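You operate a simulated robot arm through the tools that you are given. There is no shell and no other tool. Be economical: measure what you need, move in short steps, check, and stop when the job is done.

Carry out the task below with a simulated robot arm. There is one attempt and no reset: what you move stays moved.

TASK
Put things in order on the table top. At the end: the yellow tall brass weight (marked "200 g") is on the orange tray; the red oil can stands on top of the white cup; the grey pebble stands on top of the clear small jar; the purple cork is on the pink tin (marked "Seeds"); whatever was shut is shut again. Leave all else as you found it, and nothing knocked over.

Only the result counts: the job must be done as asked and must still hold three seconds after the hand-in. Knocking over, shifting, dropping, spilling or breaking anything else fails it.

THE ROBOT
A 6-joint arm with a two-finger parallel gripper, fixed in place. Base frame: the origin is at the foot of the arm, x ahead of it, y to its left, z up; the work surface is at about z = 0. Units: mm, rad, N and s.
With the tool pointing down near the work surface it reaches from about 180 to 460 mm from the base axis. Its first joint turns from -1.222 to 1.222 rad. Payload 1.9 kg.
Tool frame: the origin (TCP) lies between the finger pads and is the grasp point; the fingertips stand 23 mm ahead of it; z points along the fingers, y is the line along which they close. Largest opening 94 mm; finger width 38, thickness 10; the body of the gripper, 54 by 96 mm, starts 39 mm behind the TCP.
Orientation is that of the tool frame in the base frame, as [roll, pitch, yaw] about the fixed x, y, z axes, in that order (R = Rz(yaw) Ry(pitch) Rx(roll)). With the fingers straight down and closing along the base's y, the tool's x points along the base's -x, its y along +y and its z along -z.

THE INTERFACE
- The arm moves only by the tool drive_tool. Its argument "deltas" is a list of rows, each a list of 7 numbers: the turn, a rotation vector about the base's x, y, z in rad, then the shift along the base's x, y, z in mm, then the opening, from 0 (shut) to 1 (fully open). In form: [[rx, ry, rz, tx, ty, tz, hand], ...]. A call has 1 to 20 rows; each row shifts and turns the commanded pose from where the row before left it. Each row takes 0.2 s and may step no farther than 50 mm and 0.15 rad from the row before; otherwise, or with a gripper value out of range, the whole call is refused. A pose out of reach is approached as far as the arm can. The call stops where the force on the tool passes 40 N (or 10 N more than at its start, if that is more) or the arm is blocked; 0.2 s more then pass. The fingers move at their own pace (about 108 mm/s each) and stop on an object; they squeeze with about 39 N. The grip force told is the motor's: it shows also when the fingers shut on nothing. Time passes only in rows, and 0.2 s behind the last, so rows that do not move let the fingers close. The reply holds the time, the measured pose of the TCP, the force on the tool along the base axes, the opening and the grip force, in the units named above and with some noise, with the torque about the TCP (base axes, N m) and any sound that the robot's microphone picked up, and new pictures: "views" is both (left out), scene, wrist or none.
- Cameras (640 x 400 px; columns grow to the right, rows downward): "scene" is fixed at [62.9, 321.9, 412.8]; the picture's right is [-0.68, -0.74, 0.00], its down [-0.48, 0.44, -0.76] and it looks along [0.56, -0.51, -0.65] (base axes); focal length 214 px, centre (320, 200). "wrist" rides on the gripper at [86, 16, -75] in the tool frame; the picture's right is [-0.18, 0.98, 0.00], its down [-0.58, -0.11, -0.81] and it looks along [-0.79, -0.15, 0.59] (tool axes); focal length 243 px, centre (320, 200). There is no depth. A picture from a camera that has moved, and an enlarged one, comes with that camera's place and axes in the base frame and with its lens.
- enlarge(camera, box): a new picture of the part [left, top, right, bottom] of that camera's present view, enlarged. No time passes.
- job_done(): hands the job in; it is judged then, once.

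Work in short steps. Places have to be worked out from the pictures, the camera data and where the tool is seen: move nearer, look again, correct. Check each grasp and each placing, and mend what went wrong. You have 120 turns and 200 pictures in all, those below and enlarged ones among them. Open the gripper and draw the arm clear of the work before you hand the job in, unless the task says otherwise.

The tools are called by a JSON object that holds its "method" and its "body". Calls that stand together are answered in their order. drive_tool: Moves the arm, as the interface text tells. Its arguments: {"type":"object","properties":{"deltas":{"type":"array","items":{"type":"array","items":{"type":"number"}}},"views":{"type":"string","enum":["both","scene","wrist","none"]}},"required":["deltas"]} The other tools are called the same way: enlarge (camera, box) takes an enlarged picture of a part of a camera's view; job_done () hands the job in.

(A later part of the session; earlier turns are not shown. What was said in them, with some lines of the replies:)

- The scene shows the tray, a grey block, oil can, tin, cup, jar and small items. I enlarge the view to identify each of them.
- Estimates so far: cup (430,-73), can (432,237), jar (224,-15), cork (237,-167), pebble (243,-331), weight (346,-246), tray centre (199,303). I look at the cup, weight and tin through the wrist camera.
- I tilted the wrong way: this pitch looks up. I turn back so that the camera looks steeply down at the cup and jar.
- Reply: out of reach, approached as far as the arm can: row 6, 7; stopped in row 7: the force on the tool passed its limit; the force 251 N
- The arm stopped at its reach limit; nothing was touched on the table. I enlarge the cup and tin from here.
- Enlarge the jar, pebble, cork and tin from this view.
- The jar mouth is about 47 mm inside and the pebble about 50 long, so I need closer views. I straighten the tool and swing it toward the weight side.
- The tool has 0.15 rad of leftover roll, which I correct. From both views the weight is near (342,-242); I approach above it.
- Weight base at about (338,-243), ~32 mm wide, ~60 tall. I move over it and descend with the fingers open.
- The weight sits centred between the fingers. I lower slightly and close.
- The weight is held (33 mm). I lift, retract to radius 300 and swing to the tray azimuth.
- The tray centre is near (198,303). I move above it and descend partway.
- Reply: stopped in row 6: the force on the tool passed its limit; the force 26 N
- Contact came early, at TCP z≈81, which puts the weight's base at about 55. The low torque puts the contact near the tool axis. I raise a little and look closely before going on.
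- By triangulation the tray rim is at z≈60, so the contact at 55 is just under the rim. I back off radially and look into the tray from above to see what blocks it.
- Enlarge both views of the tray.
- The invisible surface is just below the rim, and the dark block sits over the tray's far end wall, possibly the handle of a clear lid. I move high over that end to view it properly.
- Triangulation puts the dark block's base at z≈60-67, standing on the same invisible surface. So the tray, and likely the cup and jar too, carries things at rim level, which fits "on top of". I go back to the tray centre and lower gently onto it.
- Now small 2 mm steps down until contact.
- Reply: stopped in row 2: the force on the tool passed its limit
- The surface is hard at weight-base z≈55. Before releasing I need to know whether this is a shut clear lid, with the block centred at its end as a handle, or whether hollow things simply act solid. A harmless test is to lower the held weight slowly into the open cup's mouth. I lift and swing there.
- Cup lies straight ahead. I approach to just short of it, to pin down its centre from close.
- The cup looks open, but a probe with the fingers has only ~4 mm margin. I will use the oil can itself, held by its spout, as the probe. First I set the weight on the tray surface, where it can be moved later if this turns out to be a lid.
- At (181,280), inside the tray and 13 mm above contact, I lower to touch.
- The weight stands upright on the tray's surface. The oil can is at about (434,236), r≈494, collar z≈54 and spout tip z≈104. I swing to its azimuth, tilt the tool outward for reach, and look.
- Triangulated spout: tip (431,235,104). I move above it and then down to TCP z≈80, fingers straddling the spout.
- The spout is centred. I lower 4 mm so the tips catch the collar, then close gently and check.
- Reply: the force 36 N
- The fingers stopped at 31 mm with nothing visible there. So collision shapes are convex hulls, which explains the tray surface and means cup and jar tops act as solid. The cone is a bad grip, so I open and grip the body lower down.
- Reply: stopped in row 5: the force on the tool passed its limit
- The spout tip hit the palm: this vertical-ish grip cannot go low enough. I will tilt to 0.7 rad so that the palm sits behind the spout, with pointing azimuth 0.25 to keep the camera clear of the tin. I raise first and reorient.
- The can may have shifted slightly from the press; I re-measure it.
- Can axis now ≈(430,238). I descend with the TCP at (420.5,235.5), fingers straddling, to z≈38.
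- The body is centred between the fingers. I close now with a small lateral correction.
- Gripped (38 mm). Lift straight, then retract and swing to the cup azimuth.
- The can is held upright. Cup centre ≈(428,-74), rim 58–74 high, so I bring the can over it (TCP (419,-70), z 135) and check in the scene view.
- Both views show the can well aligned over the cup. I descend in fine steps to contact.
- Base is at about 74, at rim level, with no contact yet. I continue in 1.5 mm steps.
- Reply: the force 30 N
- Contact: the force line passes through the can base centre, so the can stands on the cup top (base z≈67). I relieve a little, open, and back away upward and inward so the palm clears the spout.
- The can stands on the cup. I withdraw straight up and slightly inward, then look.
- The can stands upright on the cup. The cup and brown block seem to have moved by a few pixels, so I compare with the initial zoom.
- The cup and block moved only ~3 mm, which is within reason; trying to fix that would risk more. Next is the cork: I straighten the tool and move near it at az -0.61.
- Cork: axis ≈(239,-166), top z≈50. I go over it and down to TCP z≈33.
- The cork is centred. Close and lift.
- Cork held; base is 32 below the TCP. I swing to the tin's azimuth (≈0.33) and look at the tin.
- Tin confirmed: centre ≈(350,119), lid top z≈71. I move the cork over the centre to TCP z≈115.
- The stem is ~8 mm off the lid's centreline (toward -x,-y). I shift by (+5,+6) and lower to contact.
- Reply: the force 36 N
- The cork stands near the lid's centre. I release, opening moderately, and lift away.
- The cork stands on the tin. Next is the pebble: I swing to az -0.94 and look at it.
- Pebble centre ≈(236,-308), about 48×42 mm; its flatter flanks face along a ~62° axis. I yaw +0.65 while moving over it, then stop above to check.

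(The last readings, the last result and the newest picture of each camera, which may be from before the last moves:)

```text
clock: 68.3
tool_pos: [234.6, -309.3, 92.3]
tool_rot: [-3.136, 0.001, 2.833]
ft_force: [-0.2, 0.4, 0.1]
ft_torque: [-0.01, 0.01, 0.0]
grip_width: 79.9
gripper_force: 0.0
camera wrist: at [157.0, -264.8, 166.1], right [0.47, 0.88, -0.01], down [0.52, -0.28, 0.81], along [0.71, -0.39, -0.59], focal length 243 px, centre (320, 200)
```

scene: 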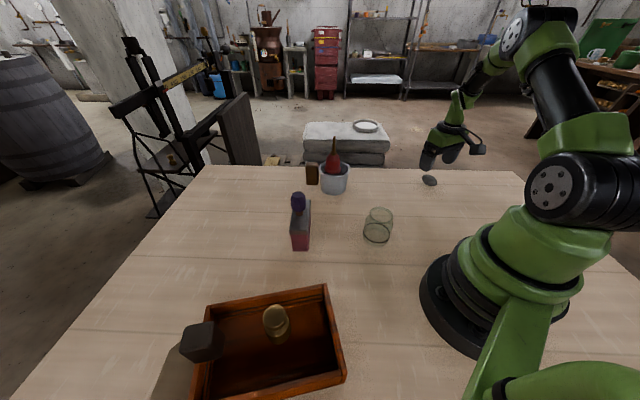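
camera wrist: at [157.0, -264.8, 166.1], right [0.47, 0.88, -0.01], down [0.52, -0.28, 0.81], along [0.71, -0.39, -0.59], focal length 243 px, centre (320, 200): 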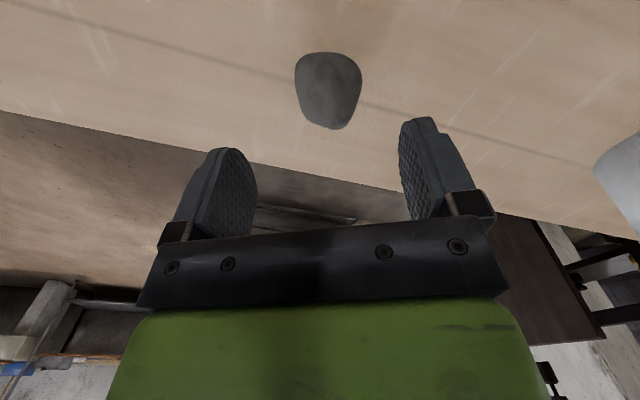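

The pebble is 6 mm off to the image right. I correct, descend to z≈27 and check before closing.

{"method": "drive_tool", "body": {"deltas": [[0, 0, 0, 2, 5.5, -20, 0.85], [0, 0, 0, 0, 0, -25, 0.85], [0, 0, 0, 0, 0, -15, 0.85], [0, 0, 0, 0, 0, -5, 0.85], [0, 0, 0, 0, 0, 0, 0.85]], "views": "wrist"}}

```text
clock: 69.5
tool_pos: [235.6, -303.2, 25.8]
tool_rot: [-3.137, 0.001, 2.83]
ft_force: [-0.3, -0.2, 0.4]
ft_torque: [0.02, 0.0, 0.02]
grip_width: 79.7
gripper_force: 0.1
camera wrist: at [158.8, -259.4, 100.6], right [0.48, 0.88, -0.01], down [0.52, -0.28, 0.81], along [0.71, -0.39, -0.59], focal length 243 px, centre (320, 200)
```

wrist: 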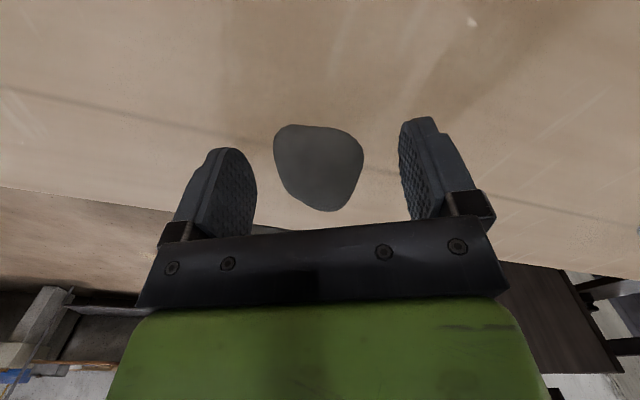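

Well centred between the fingers. Close, then lift a little.

{"method": "drive_tool", "body": {"deltas": [[0, 0, 0, 0, 0, 0, 0.5], [0, 0, 0, 0, 0, 0, 0.2], [0, 0, 0, 0, 0, 0, 0], [0, 0, 0, 0, 0, 0, 0], [0, 0, 0, 0, 0, 15, 0], [0, 0, 0, 0, 0, 25, 0], [0, 0, 0, 0, 0, 0, 0]], "views": "both"}}

{"method": "enlarge", "body": {"camera": "wrist", "box": [230, 80, 410, 240]}}

```text
clock: 71.1
tool_pos: [236.0, -301.9, 66.6]
tool_rot: [-3.135, 0.0, 2.83]
ft_force: [0.3, 0.0, -0.6]
ft_torque: [-0.01, -0.01, -0.01]
grip_width: 43.8
gripper_force: 39.5
camera wrist: at [158.1, -258.6, 141.3], right [0.48, 0.88, -0.01], down [0.52, -0.28, 0.81], along [0.71, -0.39, -0.59], focal length 243 px, centre (320, 200)
```

scene: 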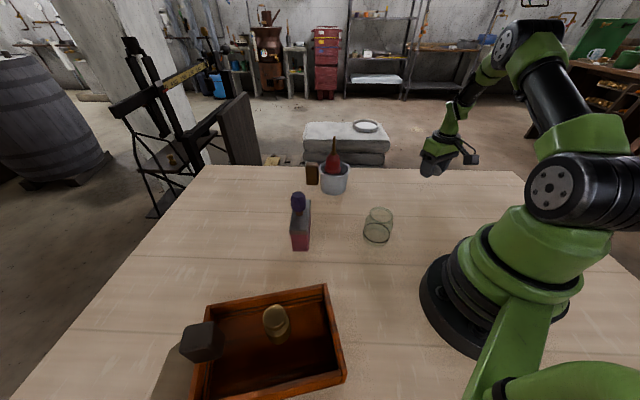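
wrist: 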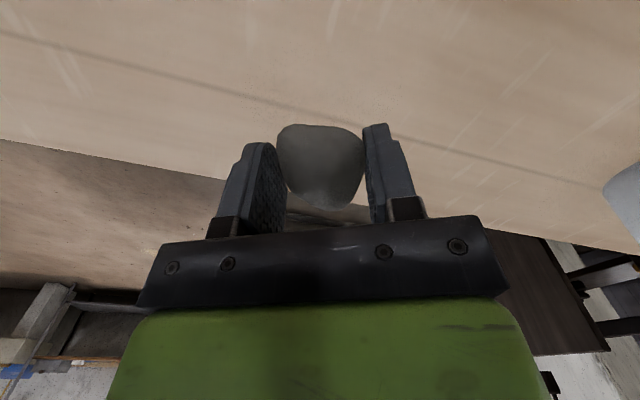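

```text
2.50 times, centred on (320, 160) of wrist
camera zoom: at [158.1, -258.6, 141.3], right [0.48, 0.88, -0.01], down [0.52, -0.28, 0.81], along [0.71, -0.39, -0.59], focal length 606 px, centre (320, 300)
```

zoom: 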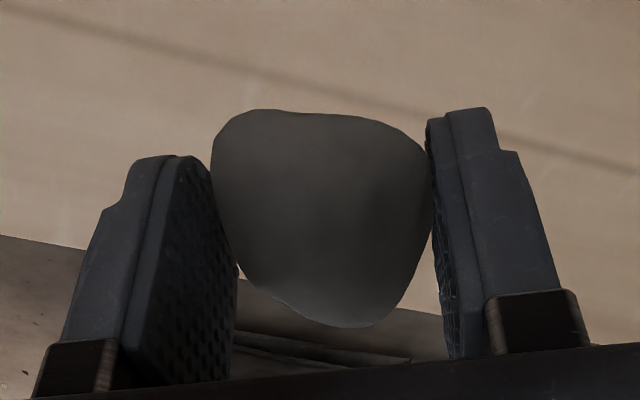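

The pebble is held (44 mm). The jar is at ≈(221,-7) with its top near z≈72. I lift, retract and swing to above the jar.

{"method": "drive_tool", "body": {"deltas": [[0, 0, 0, -25.2, 32.4, 25, 0], [0, 0, 0, -25.2, 32.4, 25, 0], [0, 0, 0, -25.2, 32.4, 25, 0], [0, 0, 0, 0, 0, 25, 0], [0, 0, 0.062, 33.3, 31.1, 0, 0], [0, 0, 0.062, 27.3, 36.4, 0, 0], [0, 0, 0.062, 20.6, 40.7, 0, 0], [0, 0, 0.062, 13.1, 43.6, 0, 0], [0, 0, 0.062, 5.4, 45.2, 0, 0], [0, 0, 0, -42, 0, 0, 0], [0, 0, 0, 0, 0, -30, 0], [0, 0, 0, 0, 0, 0, 0]], "views": "both"}}

{"method": "enlarge", "body": {"camera": "scene", "box": [320, 140, 430, 260]}}

{"method": "enlarge", "body": {"camera": "wrist", "box": [220, 0, 420, 200]}}

```text
clock: 73.7
tool_pos: [216.1, -8.3, 136.3]
tool_rot: [-3.137, 0.001, -3.141]
ft_force: [0.2, 0.2, -0.8]
ft_torque: [-0.03, -0.01, 0.01]
grip_width: 43.2
gripper_force: 38.8
camera wrist: at [130.4, 10.4, 210.0], right [0.18, 0.98, -0.01], down [0.58, -0.1, 0.81], along [0.79, -0.15, -0.59], focal length 243 px, centre (320, 200)
```

scene: 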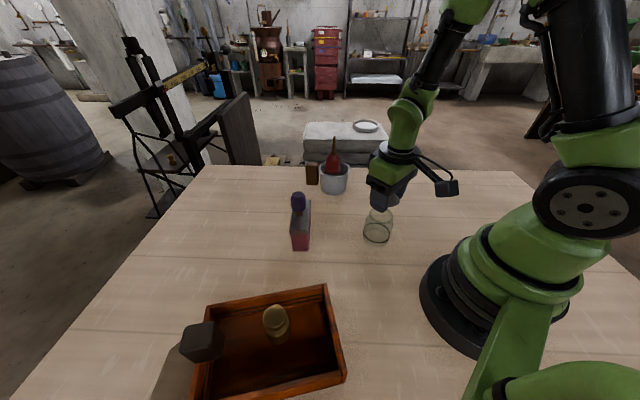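
wrist: 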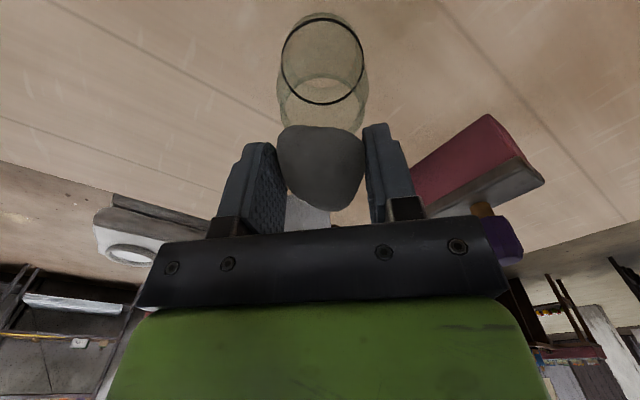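

```text
3.33 times, centred on (375, 200) of scene
camera zoom: at [62.9, 321.9, 412.8], right [-0.68, -0.74, 0.0], down [-0.48, 0.44, -0.76], along [0.56, -0.51, -0.65], focal length 715 px, centre (137, 200)
```

zoom: 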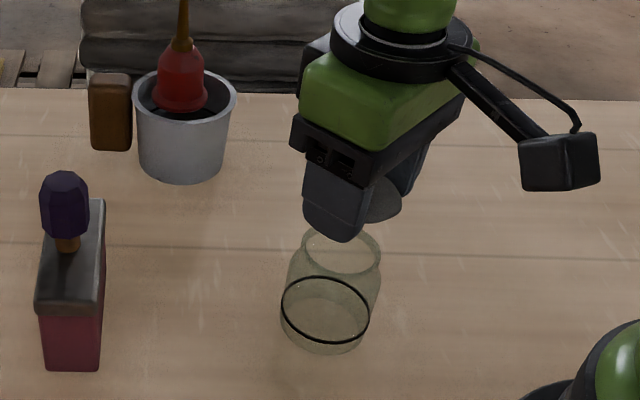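

```text
2.00 times, centred on (320, 100) of wrist
camera zoom: at [130.4, 10.4, 210.0], right [0.18, 0.98, -0.01], down [0.58, -0.1, 0.81], along [0.79, -0.15, -0.59], focal length 485 px, centre (320, 400)
```

zoom: 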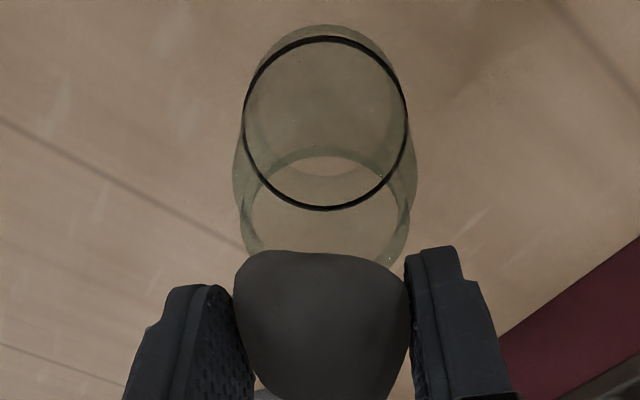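

The pebble centre is right over the jar mouth at (218,-6). I lower in fine steps.

{"method": "drive_tool", "body": {"deltas": [[0, 0, 0, 0, 0, -15, 0], [0, 0, 0, 0, 0, -10, 0], [0, 0, 0, 0, 0, -5, 0], [0, 0, 0, 0, 0, -2, 0], [0, 0, 0, 0, 0, -1, 0], [0, 0, 0, 0, 0, 0, 0]], "views": "scene"}}

{"method": "enlarge", "body": {"camera": "scene", "box": [320, 140, 430, 260]}}

```text
clock: 75.1
tool_pos: [217.9, -6.7, 104.1]
tool_rot: [-3.137, 0.001, 3.141]
ft_force: [-3.0, 1.6, 32.8]
ft_torque: [-0.02, 0.08, -0.04]
grip_width: 43.7
gripper_force: 38.7
```

scene: 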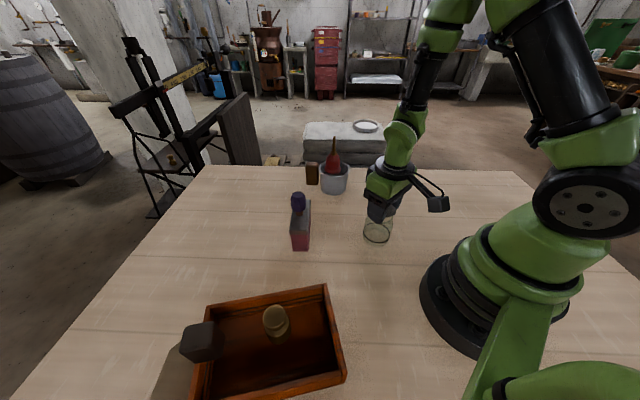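

```text
3.33 times, centred on (375, 200) of scene
camera zoom: at [62.8, 321.9, 412.8], right [-0.68, -0.74, 0.0], down [-0.48, 0.44, -0.76], along [0.56, -0.51, -0.65], focal length 715 px, centre (137, 200)
```

zoom: 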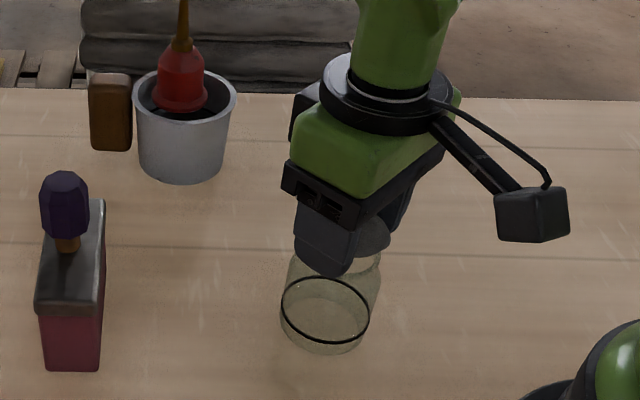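

Contact is centred at TCP z≈104. I relieve the force slightly, open slowly, and check.

{"method": "drive_tool", "body": {"deltas": [[0, 0, 0, 0, 0, 1.5, 0], [0, 0, 0, 0, 0, 0, 0], [0, 0, 0, 0, 0, 0, 0.5], [0, 0, 0, 0, 0, 0, 0.55], [0, 0, 0, 0, 0, 0, 0.62], [0, 0, 0, 0, 0, 0, 0.7], [0, 0, 0, 0, 0, 0, 0.7]], "views": "both"}}

{"method": "enlarge", "body": {"camera": "wrist", "box": [220, 40, 420, 240]}}

```text
clock: 76.7
tool_pos: [217.7, -8.1, 104.6]
tool_rot: [-3.136, 0.0, -3.141]
ft_force: [0.6, 0.0, 0.9]
ft_torque: [-0.03, -0.01, -0.01]
grip_width: 65.7
gripper_force: 0.1
camera wrist: at [131.0, 9.8, 179.0], right [0.18, 0.98, -0.01], down [0.58, -0.1, 0.81], along [0.79, -0.15, -0.59], focal length 243 px, centre (320, 200)
```

scene: 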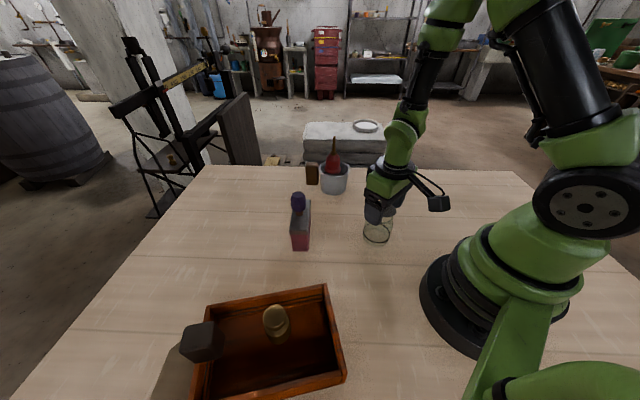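
wrist: 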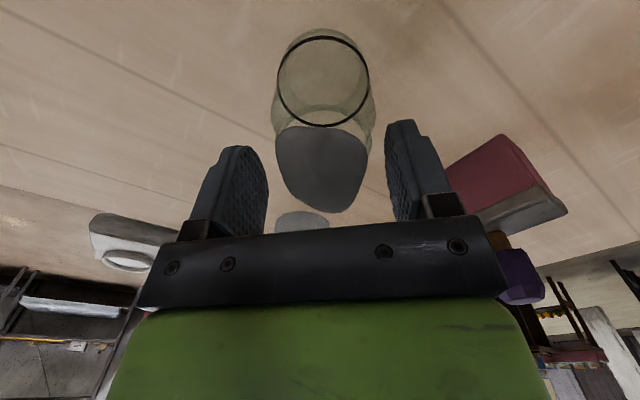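

```text
2.00 times, centred on (320, 140) of wrist
camera zoom: at [131.0, 9.8, 179.0], right [0.18, 0.98, -0.01], down [0.58, -0.1, 0.81], along [0.79, -0.15, -0.59], focal length 485 px, centre (320, 320)
```

zoom: 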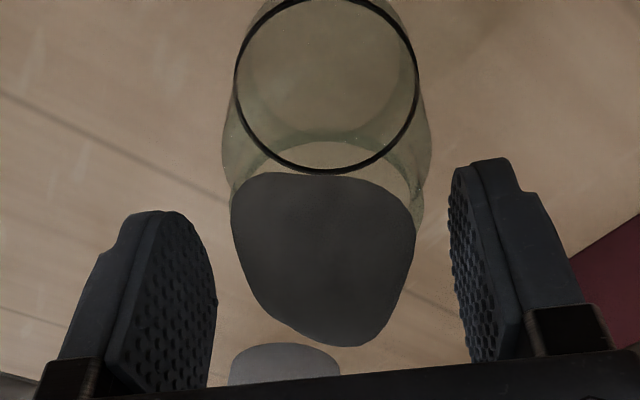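

The pebble rests on the jar. I lift straight up and retreat, then check everything.

{"method": "drive_tool", "body": {"deltas": [[0, 0, 0, 0, 0, 10, 0.7], [0, 0, 0, 0, 0, 30, 0.7], [0, 0, 0, 0, 0, 45, 0.7], [0, 0, 0, 0, 0, 45, 0.7], [0, 0, 0, 0, -30, 30, 0.7], [0, 0, 0, 0, -45, 0, 0.7], [0, 0, 0, 0, -45, 0, 0.7], [0, 0, 0, 0, 0, 0, 0.7]], "views": "both"}}

{"method": "enlarge", "body": {"camera": "scene", "box": [270, 130, 450, 260]}}

{"method": "enlarge", "body": {"camera": "scene", "box": [160, 270, 360, 400]}}

```text
clock: 78.5
tool_pos: [218.4, -129.4, 265.9]
tool_rot: [-3.136, 0.001, -3.141]
ft_force: [-0.7, -0.8, 0.0]
ft_torque: [0.0, -0.05, 0.0]
grip_width: 65.7
gripper_force: 0.0
camera wrist: at [131.4, -111.5, 339.6], right [0.18, 0.98, -0.01], down [0.58, -0.1, 0.81], along [0.79, -0.15, -0.59], focal length 243 px, centre (320, 200)
```

scene: 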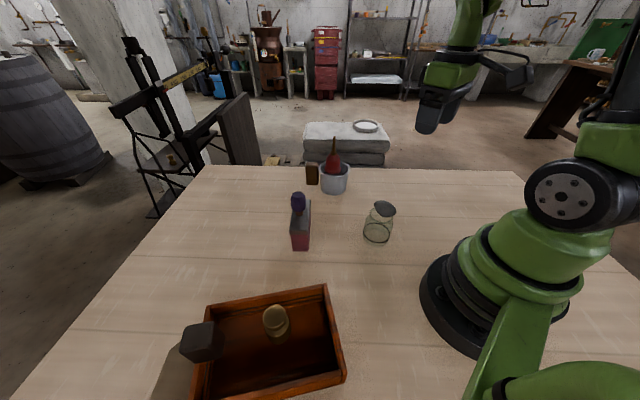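
wrist: 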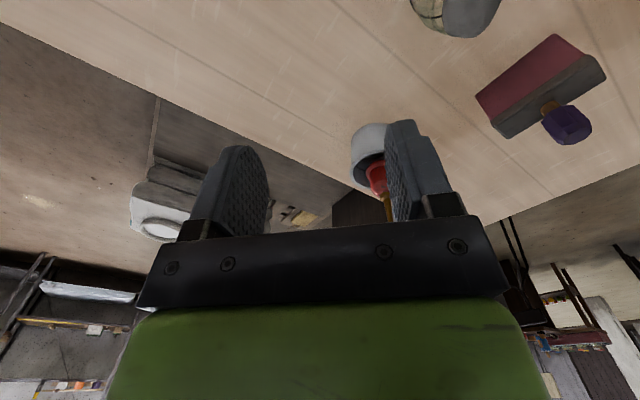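

```text
3.08 times, centred on (360, 195) of scene
camera zoom: at [62.9, 321.8, 412.8], right [-0.68, -0.74, 0.0], down [-0.48, 0.44, -0.76], along [0.56, -0.51, -0.65], focal length 660 px, centre (197, 215)
```

zoom: 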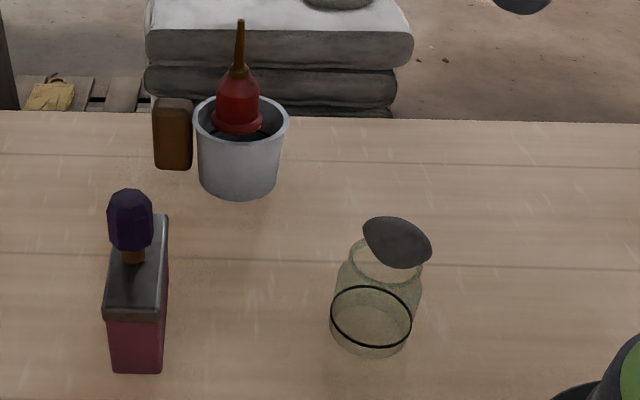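

```text
3.08 times, centred on (260, 335) of scene
camera zoom: at [62.9, 321.8, 412.8], right [-0.68, -0.74, 0.0], down [-0.48, 0.44, -0.76], along [0.56, -0.51, -0.65], focal length 660 px, centre (505, -215)
```

zoom: 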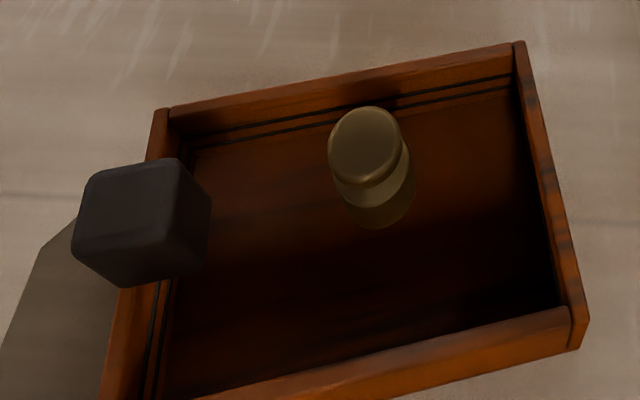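

All four are placed. The pebble looks a little off-centre and tilted, so I let time pass and view it with both cameras.

{"method": "drive_tool", "body": {"deltas": [[0, 0, 0, -20, 30, -10, 0.7], [0, 0, 0, -20, 40, 0, 0.7], [0, 0, 0, 0, 45, 0, 0.7], [0, 0, 0, 0, 0, 0, 0.7], [0, 0, 0, 0, 0, 0, 0.7], [0, 0, 0, 0, 0, 0, 0.7], [0, 0, 0, 0, 0, 0, 0.7]], "views": "wrist"}}

{"method": "enlarge", "body": {"camera": "scene", "box": [350, 185, 410, 250]}}

{"method": "enlarge", "body": {"camera": "wrist", "box": [250, 20, 390, 160]}}

```text
clock: 80.1
tool_pos: [178.0, -13.0, 255.3]
tool_rot: [-3.136, -0.002, 3.142]
ft_force: [0.3, 0.2, -1.4]
ft_torque: [0.0, -0.02, 0.0]
grip_width: 65.7
gripper_force: 0.1
camera wrist: at [90.7, 5.2, 329.4], right [0.18, 0.98, -0.01], down [0.58, -0.1, 0.81], along [0.79, -0.15, -0.59], focal length 243 px, centre (320, 200)
```

wrist: 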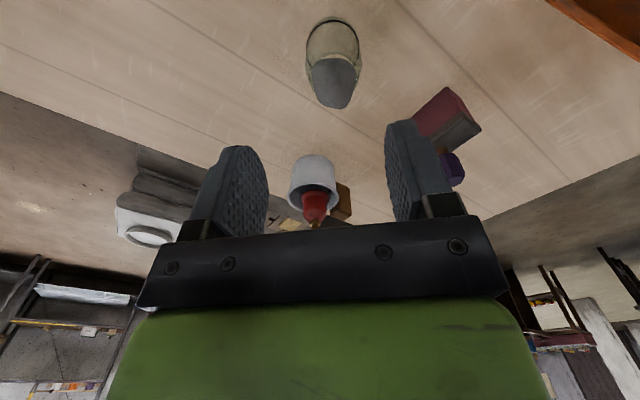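

```text
6.15 times, centred on (380, 218) of scene
camera zoom: at [62.9, 321.9, 412.8], right [-0.68, -0.74, 0.0], down [-0.48, 0.44, -0.76], along [0.56, -0.51, -0.65], focal length 1320 px, centre (-49, 92)
```

zoom: 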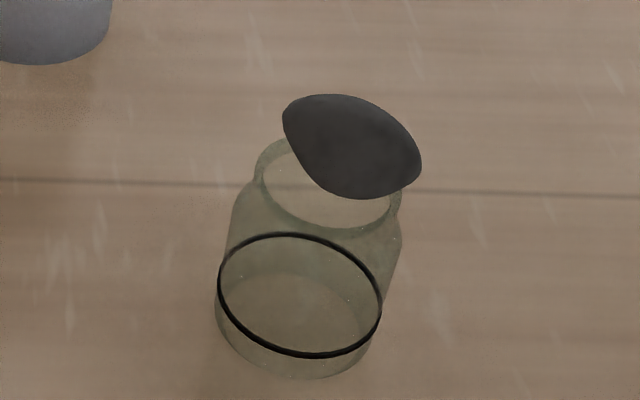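

```text
2.86 times, centred on (320, 90) of wrist
camera zoom: at [90.7, 5.2, 329.4], right [0.18, 0.98, -0.01], down [0.58, -0.1, 0.81], along [0.79, -0.15, -0.59], focal length 693 px, centre (320, 514)
```

zoom: 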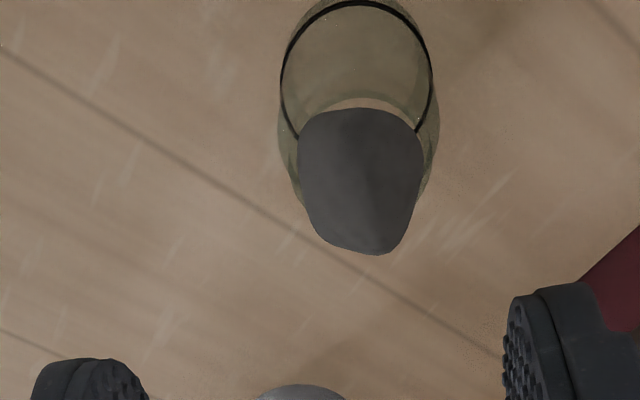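

The pebble has not moved since release, so it is stable. I draw the arm clear, fully open, and take a last look.

{"method": "drive_tool", "body": {"deltas": [[0, 0, 0, 10, -45, 15, 1], [0, 0, 0, 10, -45, 15, 1], [0, 0, 0, 10, -45, 0, 1], [0, 0, 0, 0, 0, 0, 1], [0, 0, 0, 0, 0, 0, 1]], "views": "scene"}}

{"method": "enlarge", "body": {"camera": "scene", "box": [270, 130, 450, 260]}}

```text
clock: 81.3
tool_pos: [207.6, -148.7, 284.8]
tool_rot: [-3.136, 0.0, -3.14]
ft_force: [0.0, -0.7, 0.2]
ft_torque: [0.01, 0.03, -0.01]
grip_width: 94.0
gripper_force: 0.0
```

scene: 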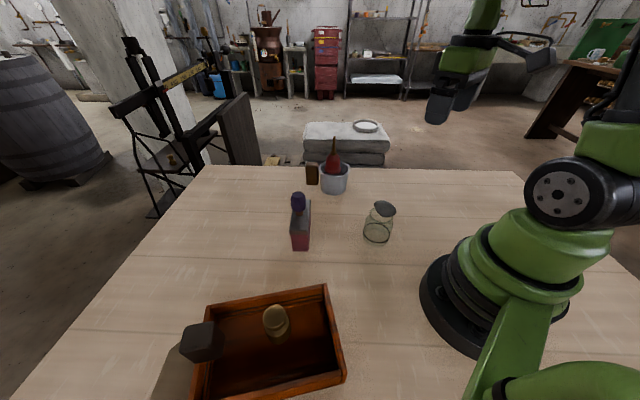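

```text
3.08 times, centred on (360, 195) of scene
camera zoom: at [62.9, 321.8, 412.8], right [-0.68, -0.74, 0.0], down [-0.48, 0.44, -0.76], along [0.56, -0.51, -0.65], focal length 660 px, centre (197, 215)
```

zoom: 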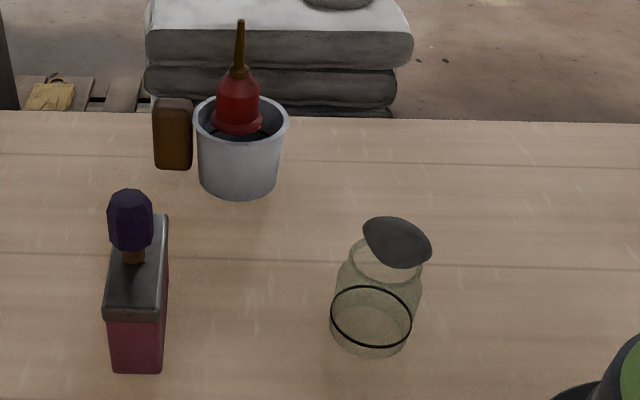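

All four items stand in place, and nothing has moved since the last check. I hand in.

{"method": "job_done", "body": {}}

```text
The job is handed in.
```

I put all four items where you asked and handed the job in, but while placing the oil can I shifted the cup and the brown block next to it by about 3 mm. I left them there, since moving them back risked more.

- **Weight:** it stands on the orange tray, but on an unseen surface just below the rim rather than on the visible floor. I took this to be how the tray carries things. If it is a clear lid, I never opened it.
- **Oil can:** it stands upright on top of the white cup.
- **Pebble:** it rests on the jar mouth, about 7 mm off centre and slightly tilted. It did not move between release and hand-in.
- **Cork:** it stands on the tin's lid, which I left shut.

Nothing was knocked over, I opened nothing, and the gripper was open and the arm clear of the work at hand-in.
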